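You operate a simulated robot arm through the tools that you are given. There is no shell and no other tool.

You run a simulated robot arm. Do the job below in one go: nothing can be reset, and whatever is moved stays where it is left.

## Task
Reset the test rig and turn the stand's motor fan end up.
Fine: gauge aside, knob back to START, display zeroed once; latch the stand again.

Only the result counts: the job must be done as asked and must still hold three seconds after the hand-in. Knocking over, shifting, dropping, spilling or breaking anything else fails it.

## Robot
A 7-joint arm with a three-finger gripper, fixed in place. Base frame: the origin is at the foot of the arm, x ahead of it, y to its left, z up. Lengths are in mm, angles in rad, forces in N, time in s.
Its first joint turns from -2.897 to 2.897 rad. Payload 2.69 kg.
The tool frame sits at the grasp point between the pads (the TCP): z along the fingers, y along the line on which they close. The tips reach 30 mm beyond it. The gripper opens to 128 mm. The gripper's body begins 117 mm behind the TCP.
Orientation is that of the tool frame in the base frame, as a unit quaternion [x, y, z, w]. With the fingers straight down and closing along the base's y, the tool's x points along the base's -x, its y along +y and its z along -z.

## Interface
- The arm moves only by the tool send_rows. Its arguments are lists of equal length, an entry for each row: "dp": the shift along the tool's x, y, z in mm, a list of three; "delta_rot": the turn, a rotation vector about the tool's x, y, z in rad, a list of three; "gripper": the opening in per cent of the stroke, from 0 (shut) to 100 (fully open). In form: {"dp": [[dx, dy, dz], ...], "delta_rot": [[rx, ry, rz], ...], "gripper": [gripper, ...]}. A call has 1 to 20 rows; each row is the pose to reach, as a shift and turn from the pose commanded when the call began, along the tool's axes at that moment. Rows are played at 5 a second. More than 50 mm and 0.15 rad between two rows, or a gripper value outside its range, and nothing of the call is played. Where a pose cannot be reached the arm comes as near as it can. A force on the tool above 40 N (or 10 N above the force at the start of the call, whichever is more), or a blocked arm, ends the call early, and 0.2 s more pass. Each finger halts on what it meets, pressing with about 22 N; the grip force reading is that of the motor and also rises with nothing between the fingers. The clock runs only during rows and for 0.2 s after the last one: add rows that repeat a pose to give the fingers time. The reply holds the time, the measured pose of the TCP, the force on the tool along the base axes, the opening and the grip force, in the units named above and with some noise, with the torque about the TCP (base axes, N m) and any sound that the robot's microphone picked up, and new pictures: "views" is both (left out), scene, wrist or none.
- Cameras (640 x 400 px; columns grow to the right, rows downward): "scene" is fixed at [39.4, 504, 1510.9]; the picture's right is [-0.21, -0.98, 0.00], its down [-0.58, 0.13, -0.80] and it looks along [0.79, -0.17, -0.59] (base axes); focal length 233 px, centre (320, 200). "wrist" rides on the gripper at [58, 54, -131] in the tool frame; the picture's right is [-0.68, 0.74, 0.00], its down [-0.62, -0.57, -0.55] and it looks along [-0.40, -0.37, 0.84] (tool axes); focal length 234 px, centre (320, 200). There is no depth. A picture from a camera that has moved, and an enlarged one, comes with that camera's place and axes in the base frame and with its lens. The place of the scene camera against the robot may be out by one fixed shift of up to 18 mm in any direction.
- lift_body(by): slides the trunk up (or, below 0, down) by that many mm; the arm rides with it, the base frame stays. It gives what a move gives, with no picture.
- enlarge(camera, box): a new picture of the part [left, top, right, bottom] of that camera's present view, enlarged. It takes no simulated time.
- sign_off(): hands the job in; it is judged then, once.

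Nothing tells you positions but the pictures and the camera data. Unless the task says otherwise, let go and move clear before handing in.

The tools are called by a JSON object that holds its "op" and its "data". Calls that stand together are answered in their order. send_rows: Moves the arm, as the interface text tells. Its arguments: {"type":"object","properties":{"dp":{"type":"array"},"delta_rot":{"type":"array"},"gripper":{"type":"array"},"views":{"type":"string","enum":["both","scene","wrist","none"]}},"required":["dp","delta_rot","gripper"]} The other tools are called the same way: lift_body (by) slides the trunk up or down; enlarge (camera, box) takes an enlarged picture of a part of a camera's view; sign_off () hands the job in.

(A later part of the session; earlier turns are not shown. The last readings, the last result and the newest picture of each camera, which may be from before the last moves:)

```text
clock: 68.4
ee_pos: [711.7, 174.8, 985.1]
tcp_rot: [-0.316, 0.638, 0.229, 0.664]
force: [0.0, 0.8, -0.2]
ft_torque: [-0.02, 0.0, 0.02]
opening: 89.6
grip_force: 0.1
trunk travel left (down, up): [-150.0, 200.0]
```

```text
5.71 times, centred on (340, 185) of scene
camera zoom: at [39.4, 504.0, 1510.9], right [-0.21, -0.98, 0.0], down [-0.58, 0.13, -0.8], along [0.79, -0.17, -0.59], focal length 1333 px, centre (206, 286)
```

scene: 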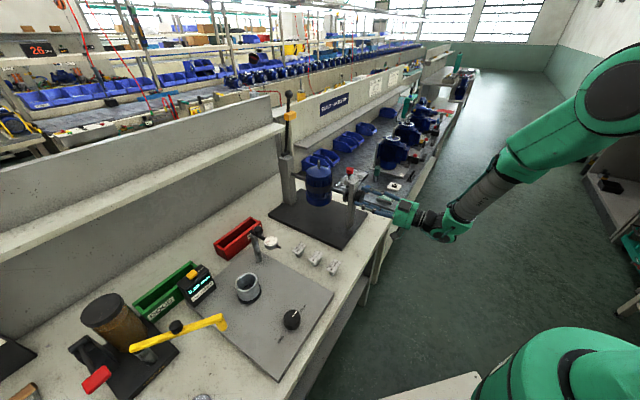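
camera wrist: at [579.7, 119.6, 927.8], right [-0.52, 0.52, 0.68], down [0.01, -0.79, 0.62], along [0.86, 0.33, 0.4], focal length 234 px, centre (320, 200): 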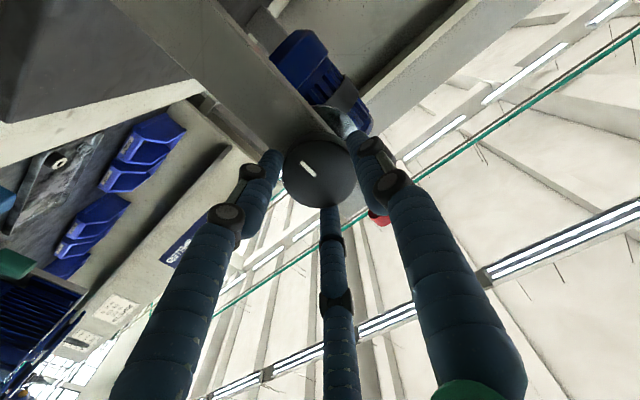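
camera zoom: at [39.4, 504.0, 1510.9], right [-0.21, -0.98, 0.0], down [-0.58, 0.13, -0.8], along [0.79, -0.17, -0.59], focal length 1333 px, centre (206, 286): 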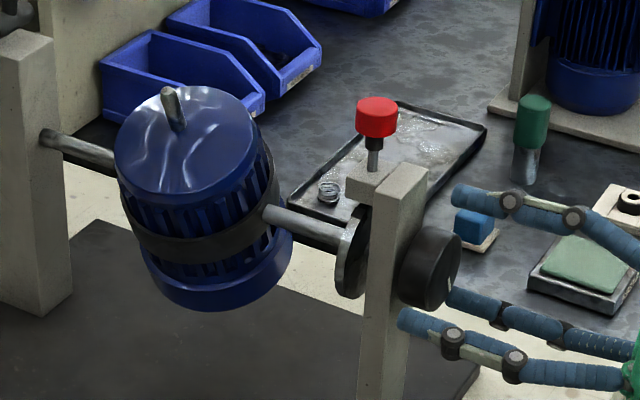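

The motor stays where I leave it, tilted about 18°, with about 162° to go. I'll straighten the small tool tilt, then roll the open gripper back for the next stroke.

{"op": "send_rows", "data": {"dp": [[0, 0.8, 0], [0, 0.8, 0]], "delta_rot": [[0.0127, -0.0123, 0], [0.0127, -0.0123, 0]], "gripper": [70, 70], "views": "none"}}

{"op": "send_rows", "data": {"dp": [[0, 0, 0], [0, 0, 0], [0, 0, 0], [0, 0, 0], [0, 0, 0], [0, 0, 0], [0, 0, 0], [0, 0, 0], [0, 0, 0], [0, 0, 0], [0, 0, 0], [0, 0, 0]], "delta_rot": [[0, 0, 0.136], [0, 0, 0.272], [0, 0, 0.408], [0, 0, 0.544], [0, 0, 0.68], [0, 0, 0.816], [0, 0, 0.952], [0, 0, 1.088], [0, 0, 1.224], [0, 0, 1.36], [0, 0, 1.5], [0, 0, 1.5]], "gripper": [70, 70, 70, 70, 70, 70, 70, 70, 70, 70, 70, 70]}}

{"op": "enlarge", "data": {"camera": "wrist", "box": [220, 70, 420, 230]}}

{"op": "enlarge", "data": {"camera": "scene", "box": [290, 150, 390, 220]}}

```text
clock: 69.0
ee_pos: [711.1, 173.3, 985.9]
tcp_rot: [-0.31, 0.636, 0.226, 0.669]
force: [-0.3, 0.3, 0.8]
ft_torque: [-0.02, 0.02, 0.04]
opening: 89.4
grip_force: 0.0
trunk travel left (down, up): [-150.0, 200.0]
```

```text
clock: 71.6
ee_pos: [711.2, 175.2, 984.4]
tcp_rot: [0.206, 0.677, 0.622, 0.335]
force: [-0.6, 1.2, -0.1]
ft_torque: [0.0, 0.02, 0.0]
opening: 89.5
grip_force: 0.2
trunk travel left (down, up): [-150.0, 200.0]
camera wrist: at [570.9, 130.2, 1027.6], right [0.37, -0.37, 0.85], down [0.11, -0.89, -0.43], along [0.92, 0.26, -0.29], focal length 234 px, centre (320, 200)
```

scene: 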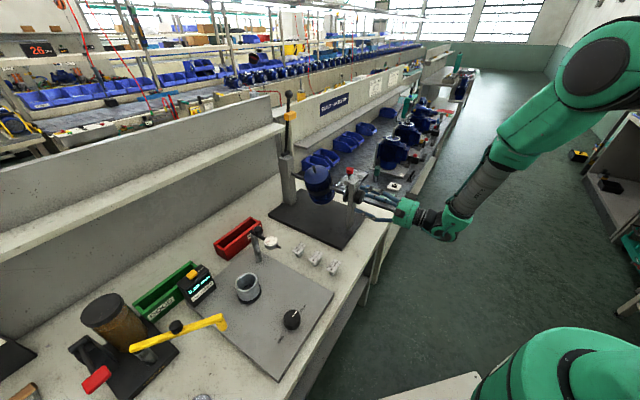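
wrist: 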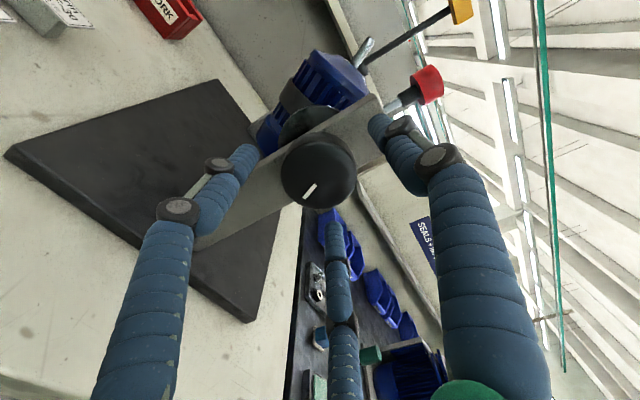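

```text
2.50 times, centred on (320, 150) of wrist
camera zoom: at [570.9, 130.2, 1027.6], right [0.37, -0.37, 0.85], down [0.11, -0.89, -0.43], along [0.92, 0.26, -0.29], focal length 585 px, centre (320, 325)
```

zoom: 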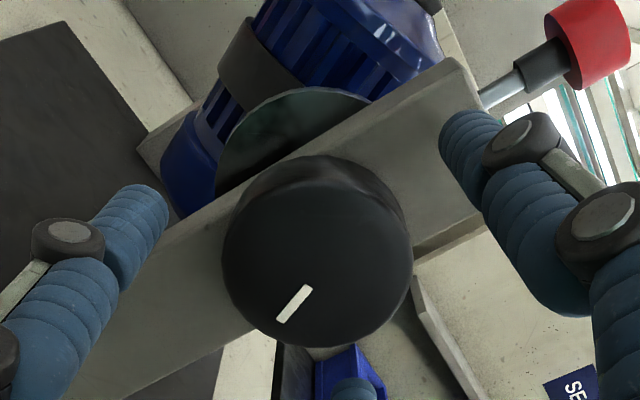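

```text
5.71 times, centred on (340, 185) of scene
camera zoom: at [39.4, 504.0, 1510.9], right [-0.21, -0.98, 0.0], down [-0.58, 0.13, -0.8], along [0.79, -0.17, -0.59], focal length 1333 px, centre (206, 286)
```

zoom: 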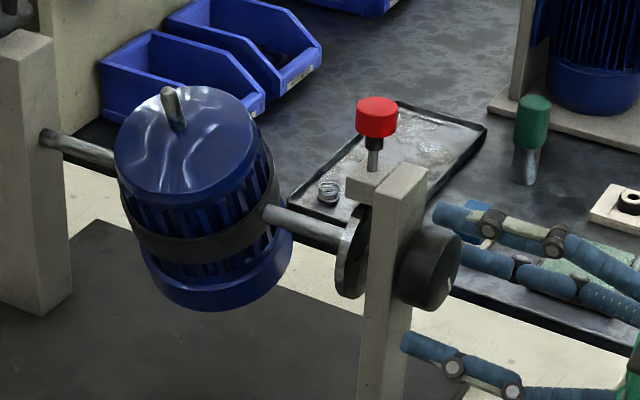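

Rolled back with nothing touched. Now I'll close on the knob again.

{"op": "send_rows", "data": {"dp": [[0, 0, 0], [0, 0, 0], [0, 0, 0], [0, 0, 0], [0, 0, 0]], "delta_rot": [[0, 0, 0], [0, 0, 0], [0, 0, 0], [0, 0, 0], [0, 0, 0]], "gripper": [55, 45, 40, 30, 20], "views": "none"}}

```text
clock: 72.8
ee_pos: [710.5, 173.6, 984.8]
tcp_rot: [0.206, 0.677, 0.622, 0.335]
force: [-1.4, -0.6, -2.8]
ft_torque: [0.01, 0.05, 0.06]
opening: 55.2
grip_force: 21.7
trunk travel left (down, up): [-150.0, 200.0]
```

A clean grip with almost no side load. Now the first long stroke.

{"op": "send_rows", "data": {"dp": [[0, 0, 0], [0, 0, 0], [0, 0, 0], [0, 0, 0], [0, 0, 0], [0, 0, 0], [0, 0, 0]], "delta_rot": [[0, 0, 0], [0, 0, -0.1], [0, 0, -0.2], [0, 0, -0.3], [0, 0, -0.4], [0, 0, -0.5], [0, 0, -0.5]], "gripper": [0, 0, 0, 0, 0, 0, 0], "views": "none"}}

{"op": "enlarge", "data": {"camera": "wrist", "box": [220, 70, 420, 230]}}

{"op": "enlarge", "data": {"camera": "scene", "box": [290, 150, 390, 220]}}

```text
clock: 74.4
ee_pos: [709.7, 174.0, 985.8]
tcp_rot: [0.032, 0.707, 0.519, 0.479]
force: [0.9, -3.2, -13.6]
ft_torque: [-0.43, 0.23, -0.21]
opening: 54.6
grip_force: 45.0
trunk travel left (down, up): [-150.0, 200.0]
```

```text
2.50 times, centred on (320, 150) of wrist
camera zoom: at [562.7, 138.2, 988.9], right [0.03, -0.03, 1.0], down [0.2, -0.98, -0.03], along [0.98, 0.2, -0.03], focal length 585 px, centre (320, 325)
```

zoom: 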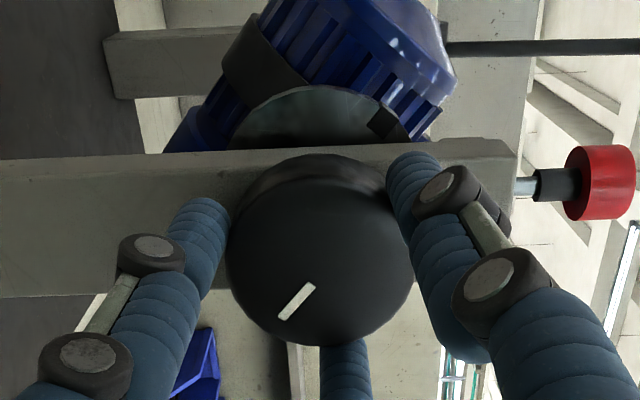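

```text
5.71 times, centred on (340, 185) of scene
camera zoom: at [39.4, 504.0, 1510.9], right [-0.21, -0.98, 0.0], down [-0.58, 0.13, -0.8], along [0.79, -0.17, -0.59], focal length 1333 px, centre (206, 286)
```

zoom: 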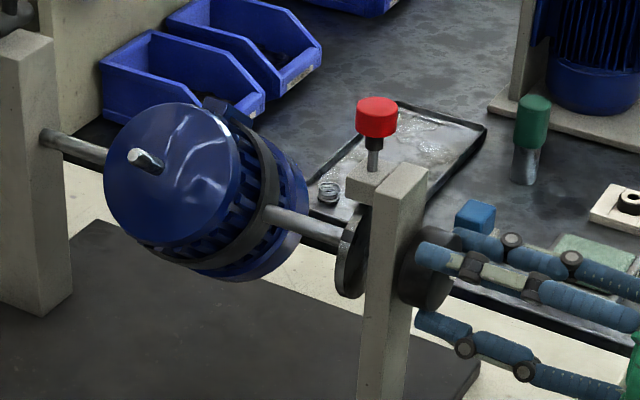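

The motor turns smoothly with the knob. I'll continue to the end of this stroke.

{"op": "send_rows", "data": {"dp": [[0.4, -0.5, 0], [0.8, -0.9, 0], [0.8, -0.9, 0], [0.8, -0.9, 0], [0.8, -0.9, 0], [0.8, -0.9, 0], [0.8, -0.9, 0], [0.8, -0.9, 0], [0.8, -0.9, 0]], "delta_rot": [[0, 0, -0.12], [0, 0, -0.24], [0, 0, -0.36], [0, 0, -0.48], [0, 0, -0.6], [0, 0, -0.72], [0, 0, -0.84], [0, 0, -0.93], [0, 0, -0.93]], "gripper": [0, 0, 0, 0, 0, 0, 0, 0, 0], "views": "none"}}

{"op": "enlarge", "data": {"camera": "wrist", "box": [220, 70, 420, 230]}}

{"op": "enlarge", "data": {"camera": "scene", "box": [290, 150, 390, 220]}}

```text
clock: 76.4
ee_pos: [711.1, 174.5, 984.9]
tcp_rot: [-0.288, 0.646, 0.25, 0.661]
force: [-2.4, -4.2, -2.9]
ft_torque: [-0.05, -0.16, -0.01]
opening: 54.6
grip_force: 45.0
trunk travel left (down, up): [-150.0, 200.0]
```

```text
2.50 times, centred on (320, 150) of wrist
camera zoom: at [583.3, 117.3, 923.8], right [-0.55, 0.55, 0.63], down [-0.02, -0.76, 0.65], along [0.84, 0.34, 0.42], focal length 585 px, centre (320, 325)
```

zoom: 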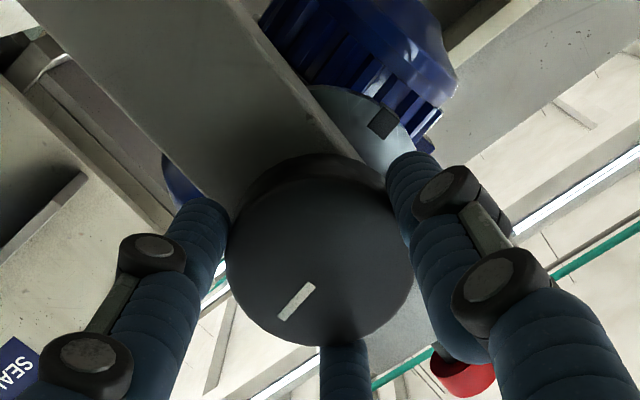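

```text
5.71 times, centred on (340, 185) of scene
camera zoom: at [39.4, 504.0, 1510.9], right [-0.21, -0.98, 0.0], down [-0.58, 0.13, -0.8], along [0.79, -0.17, -0.59], focal length 1333 px, centre (206, 286)
```

zoom: 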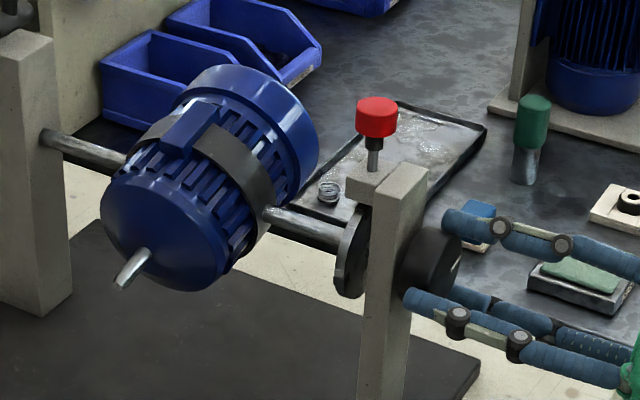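

It has turned about 100°, with about 80° to go. I'll release and check that it holds, then roll back again.

{"op": "send_rows", "data": {"dp": [[0, 0, 0], [0, 0, 0], [0, 0, 0], [0, 0, 0]], "delta_rot": [[0, 0, 0], [0, 0, 0], [0, 0, 0], [0, 0, 0]], "gripper": [45, 60, 70, 70], "views": "none"}}

{"op": "enlarge", "data": {"camera": "scene", "box": [290, 150, 390, 220]}}

```text
clock: 77.4
ee_pos: [710.7, 175.3, 984.5]
tcp_rot: [-0.288, 0.646, 0.25, 0.661]
force: [-0.5, -0.2, 0.1]
ft_torque: [0.0, -0.02, 0.01]
opening: 89.6
grip_force: 0.1
trunk travel left (down, up): [-150.0, 200.0]
```

```text
5.71 times, centred on (340, 185) of scene
camera zoom: at [39.4, 504.0, 1510.9], right [-0.21, -0.98, 0.0], down [-0.58, 0.13, -0.8], along [0.79, -0.17, -0.59], focal length 1333 px, centre (206, 286)
```

zoom: 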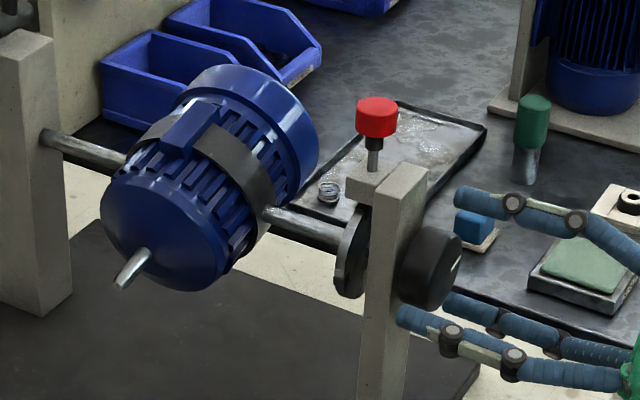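

It holds. Rolling the open gripper back for the final stroke, then closing.

{"op": "send_rows", "data": {"dp": [[0, 0, 0], [0, 0, 0], [0, 0, 0], [0, 0, 0], [0, 0, 0], [0, 0, 0], [0, 0, 0], [0, 0, 0], [0, 0, 0], [0, 0, 0], [0, 0, 0], [0, 0, 0], [0, 0, 0], [0, 0, 0], [0, 0, 0], [0, 0, 0], [0, 0, 0]], "delta_rot": [[0, 0, 0.136], [0, 0, 0.272], [0, 0, 0.408], [0, 0, 0.544], [0, 0, 0.68], [0, 0, 0.816], [0, 0, 0.952], [0, 0, 1.088], [0, 0, 1.224], [0, 0, 1.36], [0, 0, 1.46], [0, 0, 1.46], [0, 0, 1.46], [0, 0, 1.46], [0, 0, 1.46], [0, 0, 1.46], [0, 0, 1.46]], "gripper": [70, 70, 70, 70, 70, 70, 70, 70, 70, 70, 70, 60, 50, 40, 30, 20, 10], "views": "none"}}

{"op": "enlarge", "data": {"camera": "wrist", "box": [220, 70, 420, 230]}}

```text
clock: 81.0
ee_pos: [711.2, 174.5, 985.6]
tcp_rot: [0.215, 0.674, 0.627, 0.326]
force: [-2.8, 1.4, 2.5]
ft_torque: [0.17, -0.11, 0.08]
opening: 54.6
grip_force: 45.3
trunk travel left (down, up): [-150.0, 200.0]
```

```text
2.50 times, centred on (320, 150) of wrist
camera zoom: at [571.4, 129.1, 1028.7], right [0.38, -0.38, 0.84], down [0.1, -0.89, -0.45], along [0.92, 0.26, -0.3], focal length 585 px, centre (320, 325)
```

zoom: 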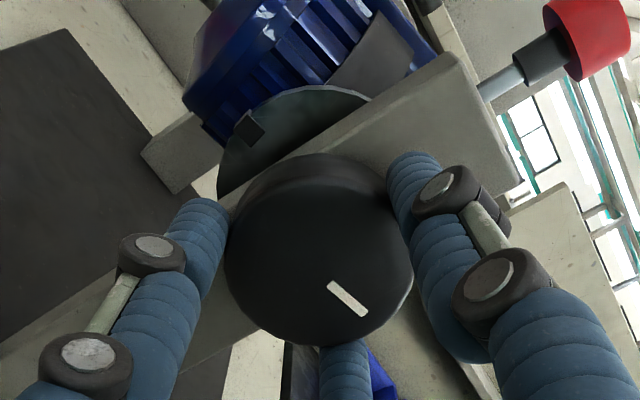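

Gripped again at the start of the final stroke, with the motor at about −101°. I'll turn most of the remaining 79°.

{"op": "send_rows", "data": {"dp": [[0, 0, 0], [0, 0, 0], [0, 0, 0], [0, 0, 0], [0, 0, 0], [0, 0, 0], [0, 0, 0], [0, 0, 0], [0, 0, 0], [0, 0, 0], [0, 0, 0], [0, 0, 0]], "delta_rot": [[0, 0, -0.12], [0, 0, -0.24], [0, 0, -0.36], [0, 0, -0.48], [0, 0, -0.6], [0, 0, -0.72], [0, 0, -0.84], [0, 0, -0.96], [0, 0, -1.08], [0, 0, -1.2], [0, 0, -1.3], [0, 0, -1.3]], "gripper": [0, 0, 0, 0, 0, 0, 0, 0, 0, 0, 0, 0], "views": "none"}}

{"op": "enlarge", "data": {"camera": "wrist", "box": [220, 70, 420, 230]}}

{"op": "enlarge", "data": {"camera": "scene", "box": [290, 150, 390, 220]}}

```text
clock: 83.6
ee_pos: [711.7, 174.8, 984.3]
tcp_rot: [-0.237, 0.666, 0.302, 0.639]
force: [-3.9, 0.6, 2.1]
ft_torque: [-0.12, -0.3, 0.16]
opening: 54.6
grip_force: 44.8
trunk travel left (down, up): [-150.0, 200.0]
```

```text
2.50 times, centred on (320, 150) of wrist
camera zoom: at [576.5, 124.0, 932.6], right [-0.47, 0.47, 0.75], down [0.05, -0.83, 0.56], along [0.88, 0.3, 0.36], focal length 585 px, centre (320, 325)
```

zoom: 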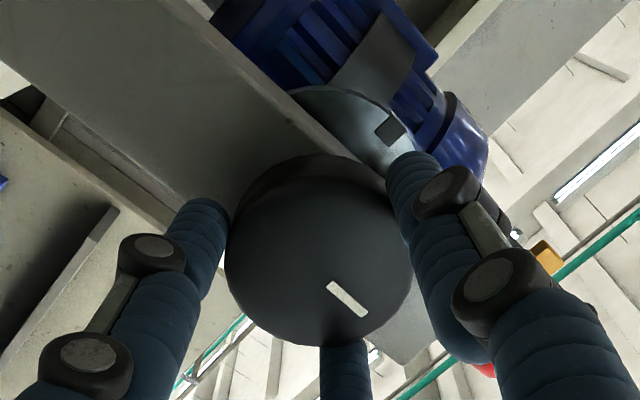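

```text
5.71 times, centred on (340, 185) of scene
camera zoom: at [39.4, 504.0, 1510.9], right [-0.21, -0.98, 0.0], down [-0.58, 0.13, -0.8], along [0.79, -0.17, -0.59], focal length 1333 px, centre (206, 286)
```

zoom: 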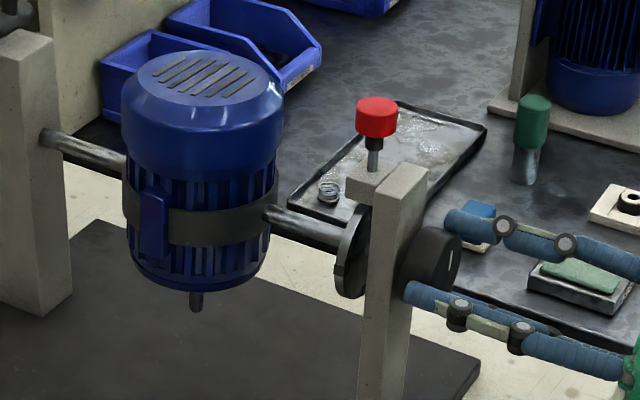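

The fan end with its grille is up, and the motor is about 4° short of vertical. I'll turn the last few degrees.

{"op": "send_rows", "data": {"dp": [[0, 0, 0], [0, 0, 0], [0, 0, 0]], "delta_rot": [[0, 0, -0.035], [0, 0, -0.068], [0, 0, -0.068]], "gripper": [0, 0, 0], "views": "none"}}

{"op": "enlarge", "data": {"camera": "wrist", "box": [220, 70, 420, 230]}}

{"op": "enlarge", "data": {"camera": "scene", "box": [290, 150, 390, 220]}}

{"op": "enlarge", "data": {"camera": "scene", "box": [335, 160, 375, 210]}}

```text
clock: 84.4
ee_pos: [710.5, 173.5, 983.7]
tcp_rot: [-0.258, 0.659, 0.279, 0.649]
force: [-3.0, -1.2, 3.4]
ft_torque: [0.08, -0.18, -0.12]
opening: 54.4
grip_force: 44.8
trunk travel left (down, up): [-150.0, 200.0]
```

```text
2.50 times, centred on (320, 150) of wrist
camera zoom: at [579.1, 121.3, 928.7], right [-0.5, 0.51, 0.7], down [0.02, -0.8, 0.6], along [0.86, 0.32, 0.39], focal length 585 px, centre (320, 325)
```

zoom: 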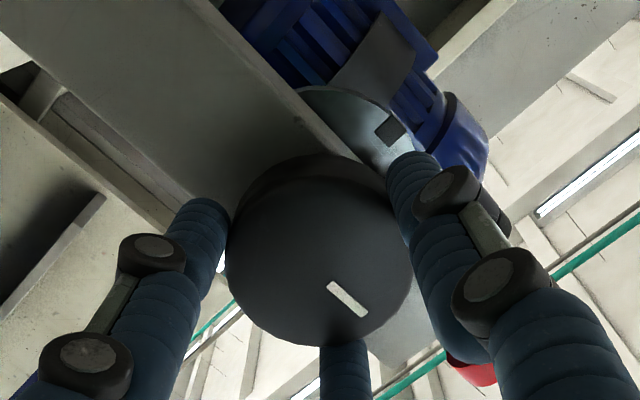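

```text
5.71 times, centred on (340, 185) of scene
camera zoom: at [39.4, 504.0, 1510.9], right [-0.21, -0.98, 0.0], down [-0.58, 0.13, -0.8], along [0.79, -0.17, -0.59], focal length 1333 px, centre (206, 286)
```

zoom: 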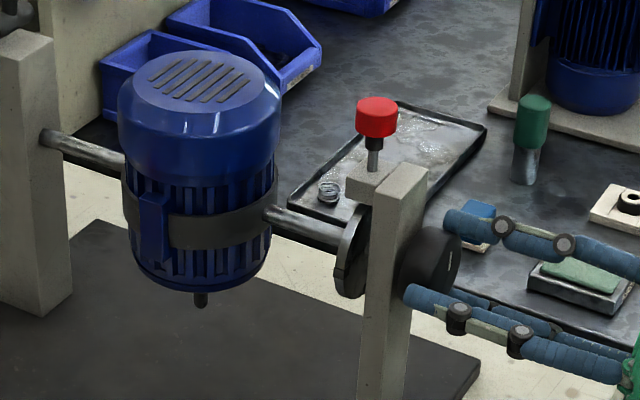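

```text
8.00 times, centred on (355, 185) of scene
camera zoom: at [39.4, 504.0, 1510.9], right [-0.21, -0.98, 0.0], down [-0.58, 0.13, -0.8], along [0.79, -0.17, -0.59], focal length 1867 px, centre (40, 320)
```

zoom: 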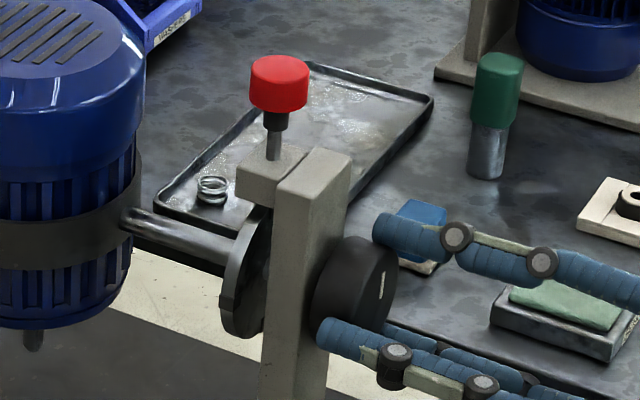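

Nearly vertical. Before latching, I'll zoom in on the mark and disc notches to check the index angle accurately.

{"op": "enlarge", "data": {"camera": "wrist", "box": [275, 95, 365, 215]}}

{"op": "enlarge", "data": {"camera": "scene", "box": [300, 150, 345, 210]}}

{"op": "enlarge", "data": {"camera": "scene", "box": [345, 165, 370, 205]}}

```text
3.33 times, centred on (320, 155) of wrist
camera zoom: at [579.1, 121.3, 928.7], right [-0.5, 0.51, 0.7], down [0.02, -0.8, 0.6], along [0.86, 0.32, 0.39], focal length 781 px, centre (320, 350)
```

zoom: 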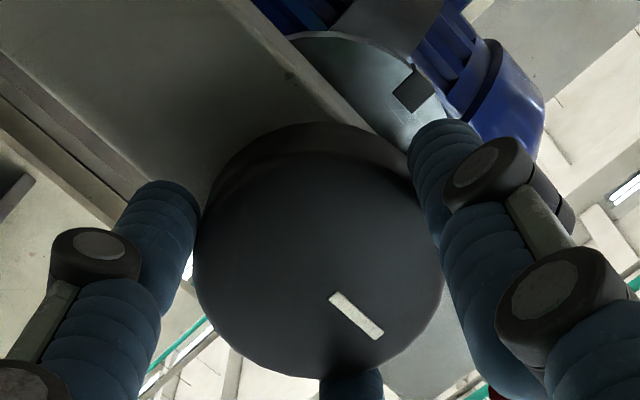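

```text
6.67 times, centred on (322, 180) of scene
camera zoom: at [39.4, 504.0, 1510.9], right [-0.21, -0.98, 0.0], down [-0.58, 0.13, -0.8], along [0.79, -0.17, -0.59], focal length 1556 px, centre (303, 333)
```

zoom: 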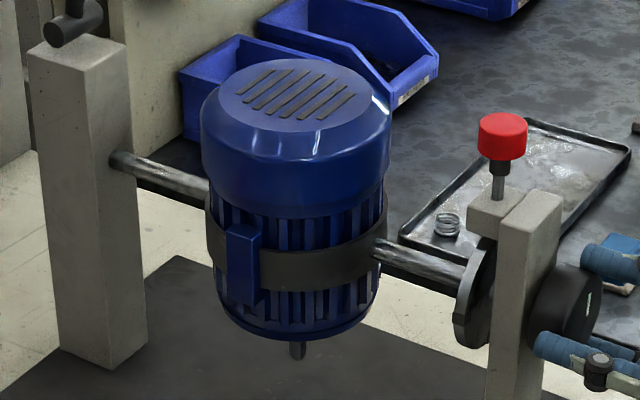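

```text
10.00 times, centred on (358, 185) of scene
camera zoom: at [39.4, 504.0, 1510.9], right [-0.21, -0.98, 0.0], down [-0.58, 0.13, -0.8], along [0.79, -0.17, -0.59], focal length 2333 px, centre (-55, 350)
```

zoom: 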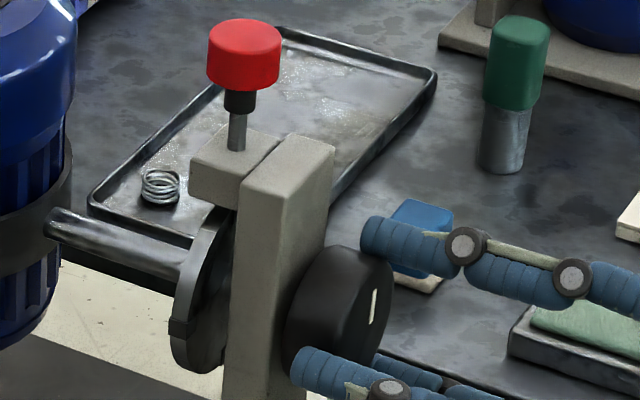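

The mark reads within about 1° of a half turn from its latched start, and the motor stands vertical with the fan grille up. I'll release, back away along the shaft axis, and rise.

{"op": "send_rows", "data": {"dp": [[0, 0, 0], [0, 0, 0], [0, 0, 0], [0, 0, -20], [0, 0, -55], [0, 0, -95], [0, 0, -125], [-40, 0, -125], [-85, 0, -125], [-130, 0, -125], [-175, 0, -125], [-215, 0, -125]], "delta_rot": [[0, 0, 0], [0, 0, 0], [0, 0, 0], [0, 0, 0], [0, 0, 0], [0, 0, 0], [0, 0, 0], [0, 0, 0], [0, 0, 0], [0, 0, 0], [0, 0, 0], [0, 0, 0]], "gripper": [45, 60, 70, 70, 70, 70, 70, 70, 70, 70, 70, 70]}}

{"op": "enlarge", "data": {"camera": "scene", "box": [290, 150, 390, 220]}}

{"op": "enlarge", "data": {"camera": "scene", "box": [345, 165, 370, 205]}}

```text
clock: 87.0
ee_pos: [627.1, 82.3, 1200.5]
tcp_rot: [-0.257, 0.659, 0.28, 0.649]
force: [0.0, 0.1, -0.1]
ft_torque: [0.01, 0.01, 0.01]
opening: 89.6
grip_force: 0.0
trunk travel left (down, up): [-150.0, 200.0]
camera wrist: at [495.5, 28.5, 1144.0], right [-0.5, 0.51, 0.7], down [0.02, -0.8, 0.6], along [0.87, 0.32, 0.39], focal length 234 px, centre (320, 200)
```

scene: 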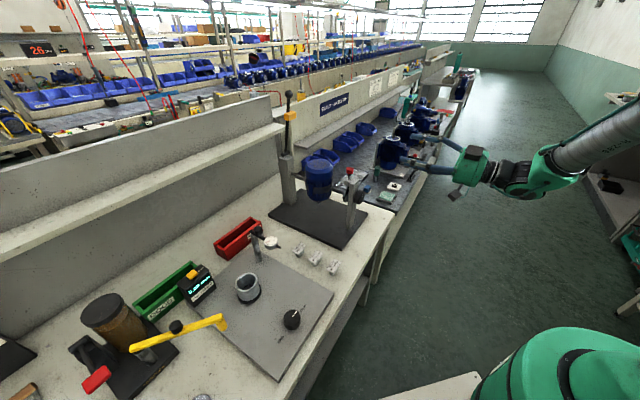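
wrist: 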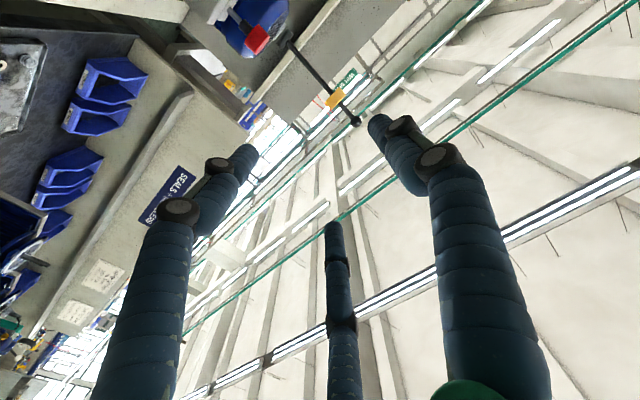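

```text
5.71 times, centred on (340, 185) of scene
camera zoom: at [39.4, 504.0, 1510.9], right [-0.21, -0.98, 0.0], down [-0.58, 0.13, -0.8], along [0.79, -0.17, -0.59], focal length 1333 px, centre (206, 286)
```

zoom: 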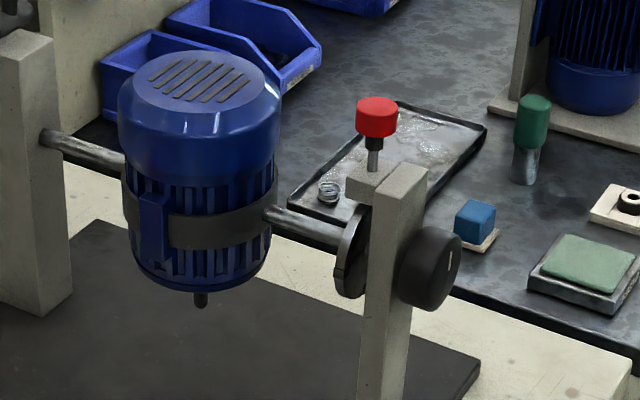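

```text
10.00 times, centred on (358, 185) of scene
camera zoom: at [39.4, 504.0, 1510.9], right [-0.21, -0.98, 0.0], down [-0.58, 0.13, -0.8], along [0.79, -0.17, -0.59], focal length 2333 px, centre (-55, 350)
```

zoom: 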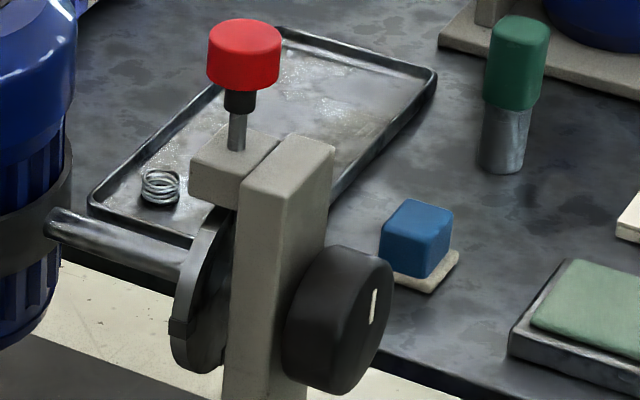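

The motor stays with fan end up. Now I'll pitch the tool back to pointing down while I'm clear over the aisle.

{"op": "send_rows", "data": {"dp": [[0, 0, 0], [0, 0, 0], [0, 0, 0], [0, 0, 0], [0, 0, 0], [0, 0, 0], [0, 0, 0], [0, 0, 0], [0, 0, 0], [0, 0, 0], [0, 0, 0], [0, 0, 0]], "delta_rot": [[0.0045, 0.143, 0], [0.009, 0.286, 0], [0.0136, 0.428, 0], [0.018, 0.571, 0], [0.0227, 0.714, 0], [0.0272, 0.857, 0], [0.0318, 1.0, 0], [0.0363, 1.142, 0], [0.0409, 1.285, 0], [0.0454, 1.428, 0], [0.05, 1.57, 0], [0.05, 1.57, 0]], "gripper": [50, 30, 10, 0, 0, 0, 0, 0, 0, 0, 0, 0], "views": "none"}}

```text
clock: 89.6
ee_pos: [628.2, 81.7, 1199.2]
tcp_rot: [-0.366, 0.931, 0.0, -0.002]
force: [0.9, 0.1, -2.0]
ft_torque: [-0.02, 0.07, -0.01]
opening: 2.5
grip_force: 22.3
trunk travel left (down, up): [-150.0, 200.0]
```

Now moving above the red plunger head with closed fingers.

{"op": "send_rows", "data": {"dp": [[-40, 2.8, 0], [-80, 5.6, 0], [-121, 8.4, 0], [-161, 11.2, 0], [-201.6, 14, 0], [-201.6, 14, 25], [-201.6, 14, 45], [-201.6, 14, 45]], "delta_rot": [[0, 0, 0], [0, 0, 0], [0, 0, 0], [0, 0, 0], [0, 0, 0], [0, 0, 0], [0, 0, 0], [0, 0, 0]], "gripper": [0, 0, 0, 0, 0, 0, 0, 0], "views": "wrist"}}

{"op": "enlarge", "data": {"camera": "wrist", "box": [240, 70, 400, 230]}}

{"op": "enlarge", "data": {"camera": "scene", "box": [330, 130, 390, 210]}}

```text
clock: 91.4
ee_pos: [764.9, 228.4, 1155.0]
tcp_rot: [-0.366, 0.931, 0.0, -0.001]
force: [-0.3, 0.0, -0.4]
ft_torque: [0.02, 0.06, 0.0]
opening: 2.4
grip_force: 21.9
trunk travel left (down, up): [-150.0, 200.0]
camera wrist: at [686.4, 227.7, 1286.0], right [-0.01, 1.0, 0.0], down [0.84, 0.0, 0.55], along [0.55, 0.0, -0.84], focal length 234 px, centre (320, 200)
```

wrist: 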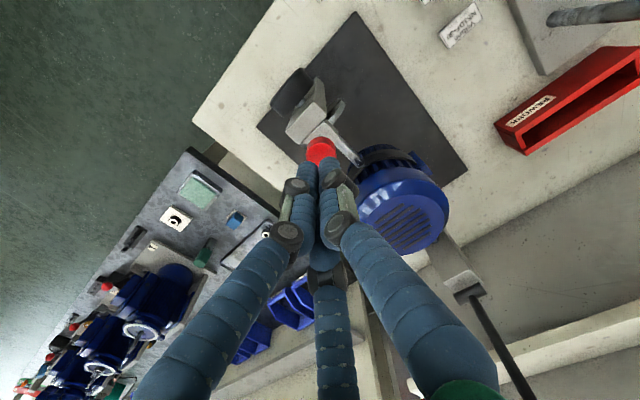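

```text
2.50 times, centred on (320, 150) of wrist
camera zoom: at [686.4, 227.7, 1286.0], right [-0.01, 1.0, 0.0], down [0.84, 0.0, 0.55], along [0.55, 0.0, -0.84], focal length 585 px, centre (320, 325)
```

zoom: 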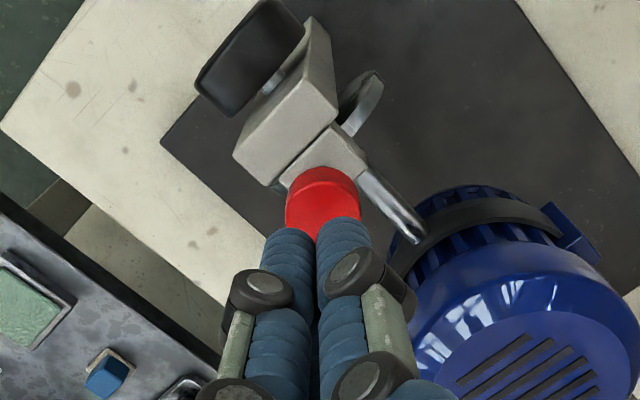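

```text
5.00 times, centred on (360, 170) of scene
camera zoom: at [39.4, 504.0, 1510.9], right [-0.21, -0.98, 0.0], down [-0.58, 0.13, -0.8], along [0.79, -0.17, -0.59], focal length 1167 px, centre (120, 350)
```

zoom: 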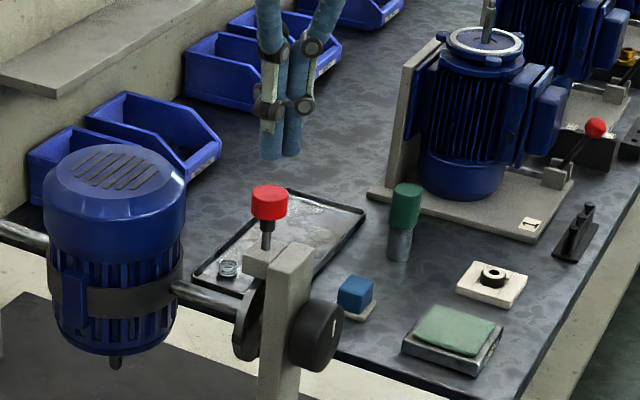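

Aligned above the plunger. I'll descend to contact first.

{"op": "send_rows", "data": {"dp": [[-1, 0.5, 12], [-1, 0.5, 24], [-1, 0.5, 32], [-1, 0.5, 37], [-1, 0.5, 41]], "delta_rot": [[0, 0, 0], [0, 0, 0], [0, 0, 0], [0, 0, 0], [0, 0, 0]], "gripper": [0, 0, 0, 0, 0], "views": "none"}}

{"op": "enlarge", "data": {"camera": "scene", "box": [330, 130, 390, 210]}}

```text
clock: 92.6
ee_pos: [764.2, 228.9, 1113.7]
tcp_rot: [-0.365, 0.931, 0.001, -0.001]
force: [0.0, 0.3, 0.5]
ft_torque: [-0.03, 0.01, -0.03]
opening: 2.4
grip_force: 22.7
trunk travel left (down, up): [-150.0, 200.0]
```

```text
5.00 times, centred on (360, 170) of scene
camera zoom: at [39.4, 504.0, 1510.9], right [-0.21, -0.98, 0.0], down [-0.58, 0.13, -0.8], along [0.79, -0.17, -0.59], focal length 1167 px, centre (120, 350)
```

zoom: 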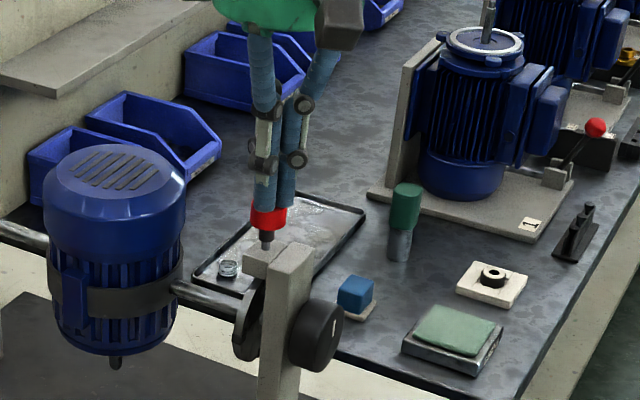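

{"op": "send_rows", "data": {"dp": [[-0.7, 0.3, 3], [-0.7, 0.3, 6], [-0.7, 0.3, 9], [-0.7, 0.3, 12], [-0.7, 0.3, 14]], "delta_rot": [[0, 0, 0], [0, 0, 0], [0, 0, 0], [0, 0, 0], [0, 0, 0]], "gripper": [0, 0, 0, 0, 0], "views": "none"}}

{"op": "enlarge", "data": {"camera": "scene", "box": [330, 130, 390, 210]}}

{"op": "enlarge", "data": {"camera": "wrist", "box": [240, 70, 400, 230]}}

```text
clock: 93.8
ee_pos: [766.0, 231.3, 1105.1]
tcp_rot: [-0.366, 0.931, -0.001, 0.002]
force: [-5.5, -1.8, 40.0]
ft_torque: [-0.21, 0.34, -0.04]
opening: 6.0
grip_force: 31.6
trunk travel left (down, up): [-150.0, 200.0]
```

```text
5.00 times, centred on (360, 170) of scene
camera zoom: at [39.4, 504.0, 1510.9], right [-0.21, -0.98, 0.0], down [-0.58, 0.13, -0.8], along [0.79, -0.17, -0.59], focal length 1167 px, centre (120, 350)
```

zoom: 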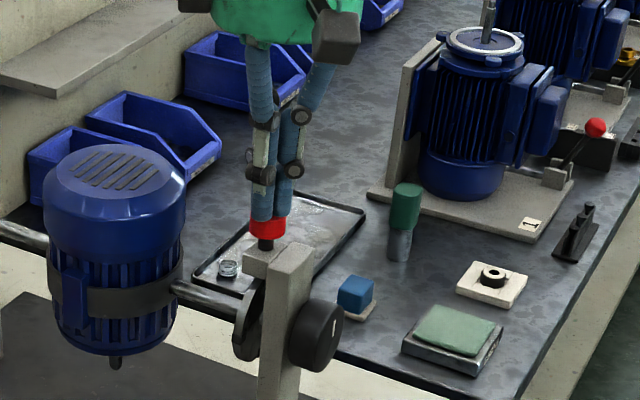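

```text
2.50 times, centred on (320, 150) of wrist
camera zoom: at [686.5, 229.8, 1236.1], right [-0.01, 1.0, 0.0], down [0.83, 0.0, 0.55], along [0.55, 0.01, -0.83], focal length 585 px, centre (320, 325)
```

zoom: 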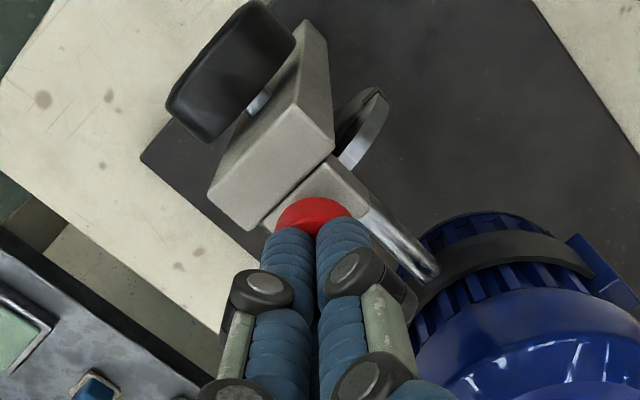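

I'm pressing with 40 N and it has stopped. I'll check how far the plunger went compared with its original latched height.

{"op": "enlarge", "data": {"camera": "scene", "box": [345, 165, 370, 205]}}

{"op": "enlarge", "data": {"camera": "scene", "box": [340, 175, 372, 195]}}

```text
10.00 times, centred on (358, 185) of scene
camera zoom: at [39.4, 504.0, 1510.9], right [-0.21, -0.98, 0.0], down [-0.58, 0.13, -0.8], along [0.79, -0.17, -0.59], focal length 2333 px, centre (-55, 350)
```

zoom: 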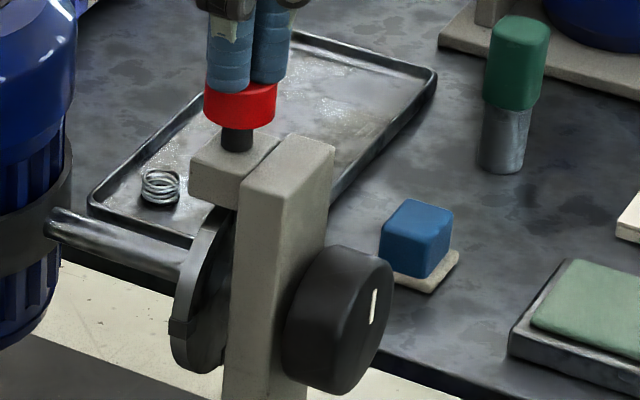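

```text
16.00 times, centred on (356, 185) of scene
camera zoom: at [39.4, 504.0, 1510.9], right [-0.21, -0.98, 0.0], down [-0.58, 0.13, -0.8], along [0.79, -0.17, -0.59], focal length 3734 px, centre (-256, 440)
```

zoom: 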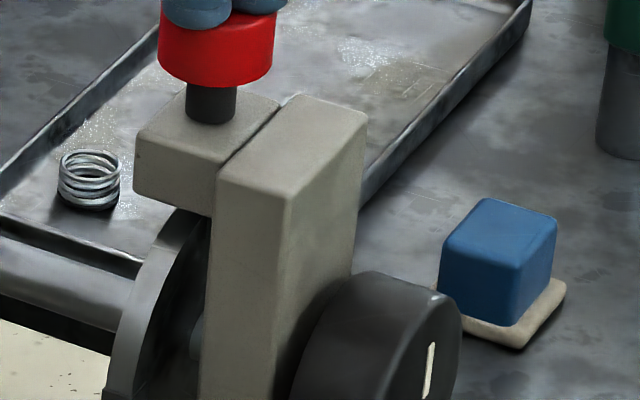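

The plunger is back at exactly its original latched height, with the red-to-block gap matching the first picture. The pin has therefore dropped into the notch. I'll lift off carefully.

{"op": "send_rows", "data": {"dp": [[0, 0, -8], [0, 0, -25], [0, 0, -60], [0, 0, -100]], "delta_rot": [[0, 0, 0], [0, 0, 0], [0, 0, 0], [0, 0, 0]], "gripper": [0, 0, 0, 0], "views": "wrist"}}

{"op": "enlarge", "data": {"camera": "scene", "box": [340, 175, 372, 195]}}

{"op": "enlarge", "data": {"camera": "scene", "box": [320, 165, 376, 200]}}

{"op": "enlarge", "data": {"camera": "scene", "box": [290, 150, 390, 220]}}

```text
clock: 94.8
ee_pos: [765.4, 230.2, 1199.9]
tcp_rot: [-0.365, 0.931, 0.0, -0.001]
force: [-0.3, 0.3, -0.3]
ft_torque: [-0.02, 0.03, 0.03]
opening: 2.1
grip_force: 31.7
trunk travel left (down, up): [-150.0, 200.0]
camera wrist: at [687.1, 230.1, 1330.9], right [-0.01, 1.0, 0.0], down [0.84, 0.01, 0.55], along [0.55, 0.0, -0.84], focal length 234 px, centre (320, 200)
```

wrist: 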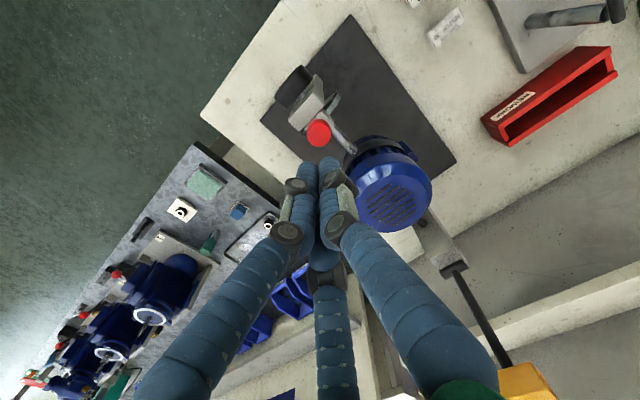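

```text
16.00 times, centred on (356, 185) of scene
camera zoom: at [39.4, 504.0, 1510.9], right [-0.21, -0.98, 0.0], down [-0.58, 0.13, -0.8], along [0.79, -0.17, -0.59], focal length 3734 px, centre (-256, 440)
```

zoom: 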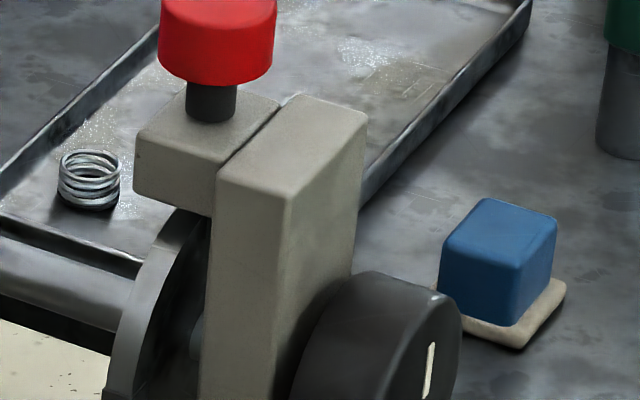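

```text
11.43 times, centred on (348, 182) of scene
camera zoom: at [39.4, 504.0, 1510.9], right [-0.21, -0.98, 0.0], down [-0.58, 0.13, -0.8], along [0.79, -0.17, -0.59], focal length 2667 px, centre (0, 400)
```

zoom: 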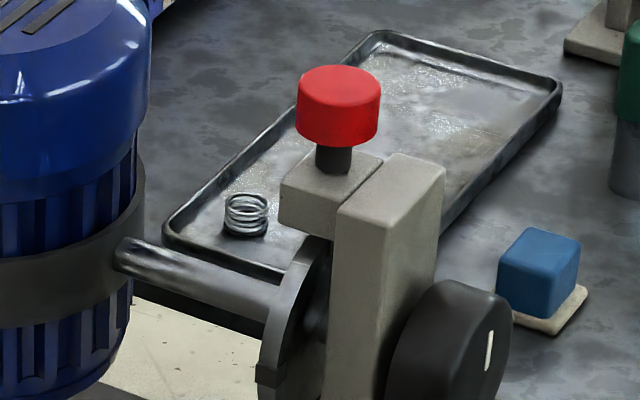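

```text
5.71 times, centred on (340, 185) of scene
camera zoom: at [39.4, 504.0, 1510.9], right [-0.21, -0.98, 0.0], down [-0.58, 0.13, -0.8], along [0.79, -0.17, -0.59], focal length 1333 px, centre (206, 286)
```

zoom: 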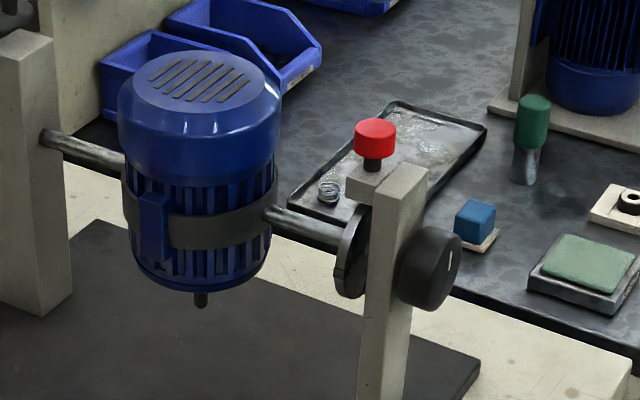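

The plunger height is identical to the original latched view. I'll inspect the pin/disc area and motor from the wrist camera as a last check, along with the rest of the bench.

{"op": "enlarge", "data": {"camera": "wrist", "box": [280, 80, 380, 160]}}

{"op": "enlarge", "data": {"camera": "wrist", "box": [330, 110, 460, 240]}}

{"op": "enlarge", "data": {"camera": "scene", "box": [160, 210, 360, 335]}}

{"op": "enlarge", "data": {"camera": "scene", "box": [0, 260, 240, 400]}}

{"op": "enlarge", "data": {"camera": "scene", "box": [300, 155, 345, 215]}}

```text
5.00 times, centred on (330, 120) of wrist
camera zoom: at [687.1, 230.1, 1330.9], right [-0.01, 1.0, 0.0], down [0.84, 0.01, 0.55], along [0.55, 0.0, -0.84], focal length 1171 px, centre (270, 600)
```

zoom: 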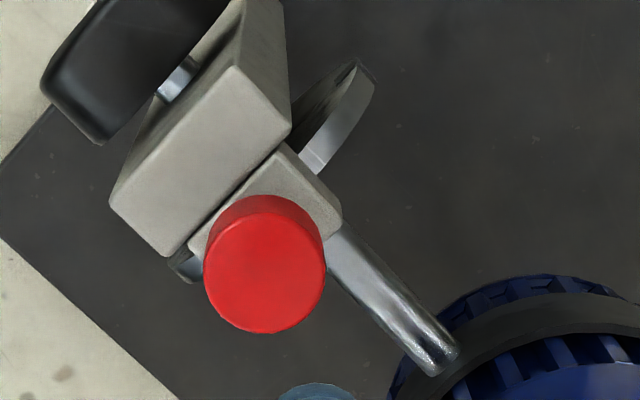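

```text
3.08 times, centred on (395, 175) of wrist
camera zoom: at [687.1, 230.1, 1330.9], right [-0.01, 1.0, 0.0], down [0.84, 0.01, 0.55], along [0.55, 0.0, -0.84], focal length 720 px, centre (89, 277)
```

zoom: 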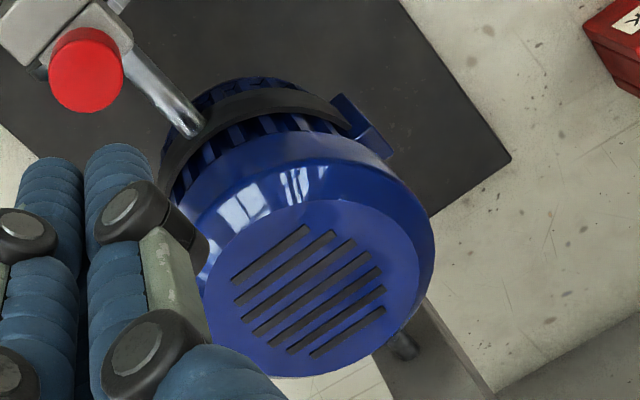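

```text
3.20 times, centred on (260, 272) of scene
camera zoom: at [39.4, 504.0, 1510.9], right [-0.21, -0.98, 0.0], down [-0.58, 0.13, -0.8], along [0.79, -0.17, -0.59], focal length 747 px, centre (512, -32)
```

zoom: 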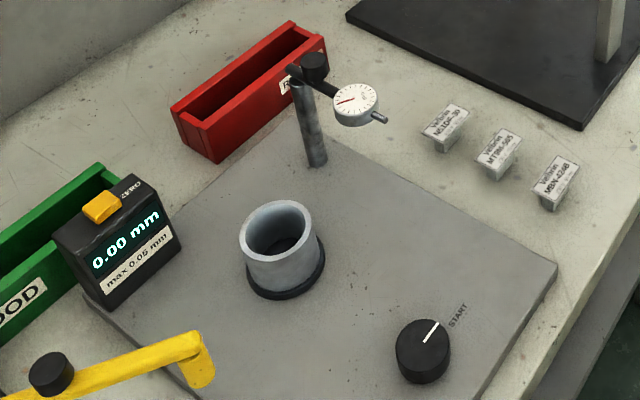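

```text
2.67 times, centred on (120, 330) of scene
camera zoom: at [39.4, 504.0, 1510.9], right [-0.21, -0.98, 0.0], down [-0.58, 0.13, -0.8], along [0.79, -0.17, -0.59], focal length 622 px, centre (853, -147)
```

zoom: 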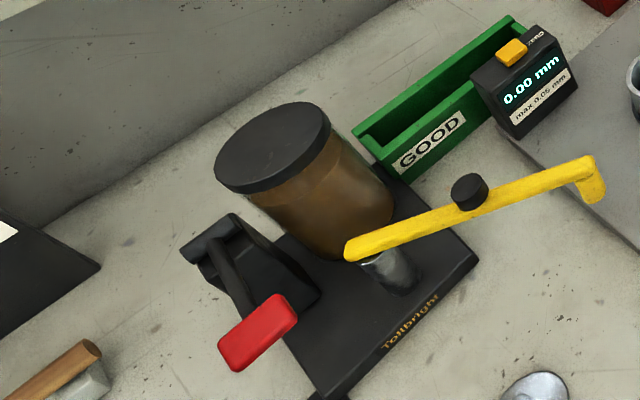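

```text
6.67 times, centred on (322, 185) of scene
camera zoom: at [39.4, 504.0, 1510.9], right [-0.21, -0.98, 0.0], down [-0.58, 0.13, -0.8], along [0.79, -0.17, -0.59], focal length 1556 px, centre (303, 300)
```

zoom: 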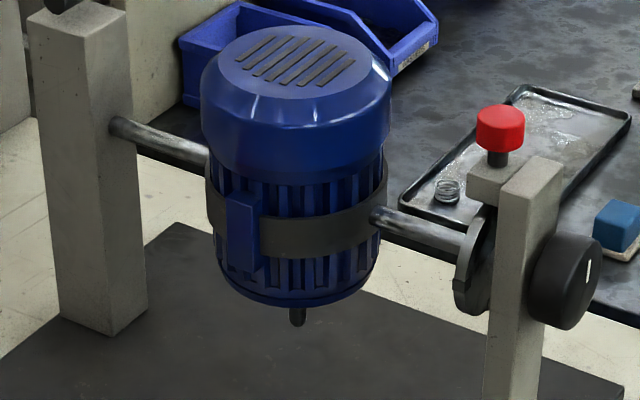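

{"op": "enlarge", "data": {"camera": "scene", "box": [358, 182, 370, 194]}}

{"op": "enlarge", "data": {"camera": "scene", "box": [310, 165, 340, 210]}}

```text
16.00 times, centred on (364, 188) of scene
camera zoom: at [39.4, 504.0, 1510.9], right [-0.21, -0.98, 0.0], down [-0.58, 0.13, -0.8], along [0.79, -0.17, -0.59], focal length 3734 px, centre (-384, 392)
```

zoom: 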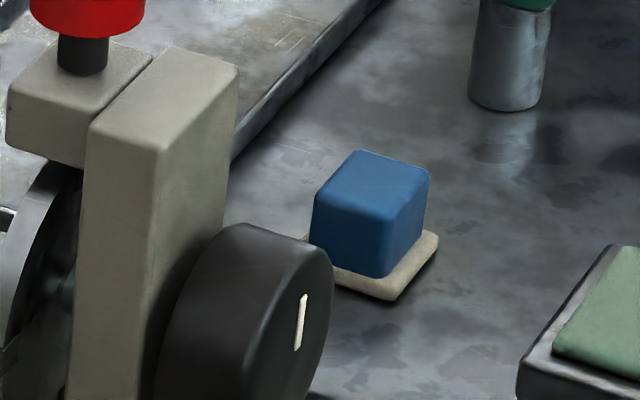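

```text
8.89 times, centred on (325, 188) of scene
camera zoom: at [39.4, 504.0, 1510.9], right [-0.21, -0.98, 0.0], down [-0.58, 0.13, -0.8], along [0.79, -0.17, -0.59], focal length 2074 px, centre (276, 311)
```

zoom: 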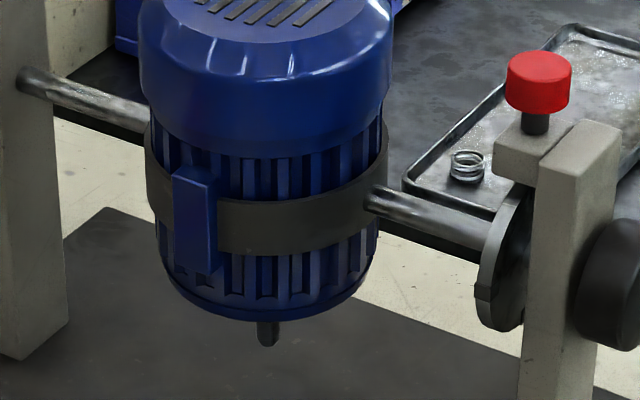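

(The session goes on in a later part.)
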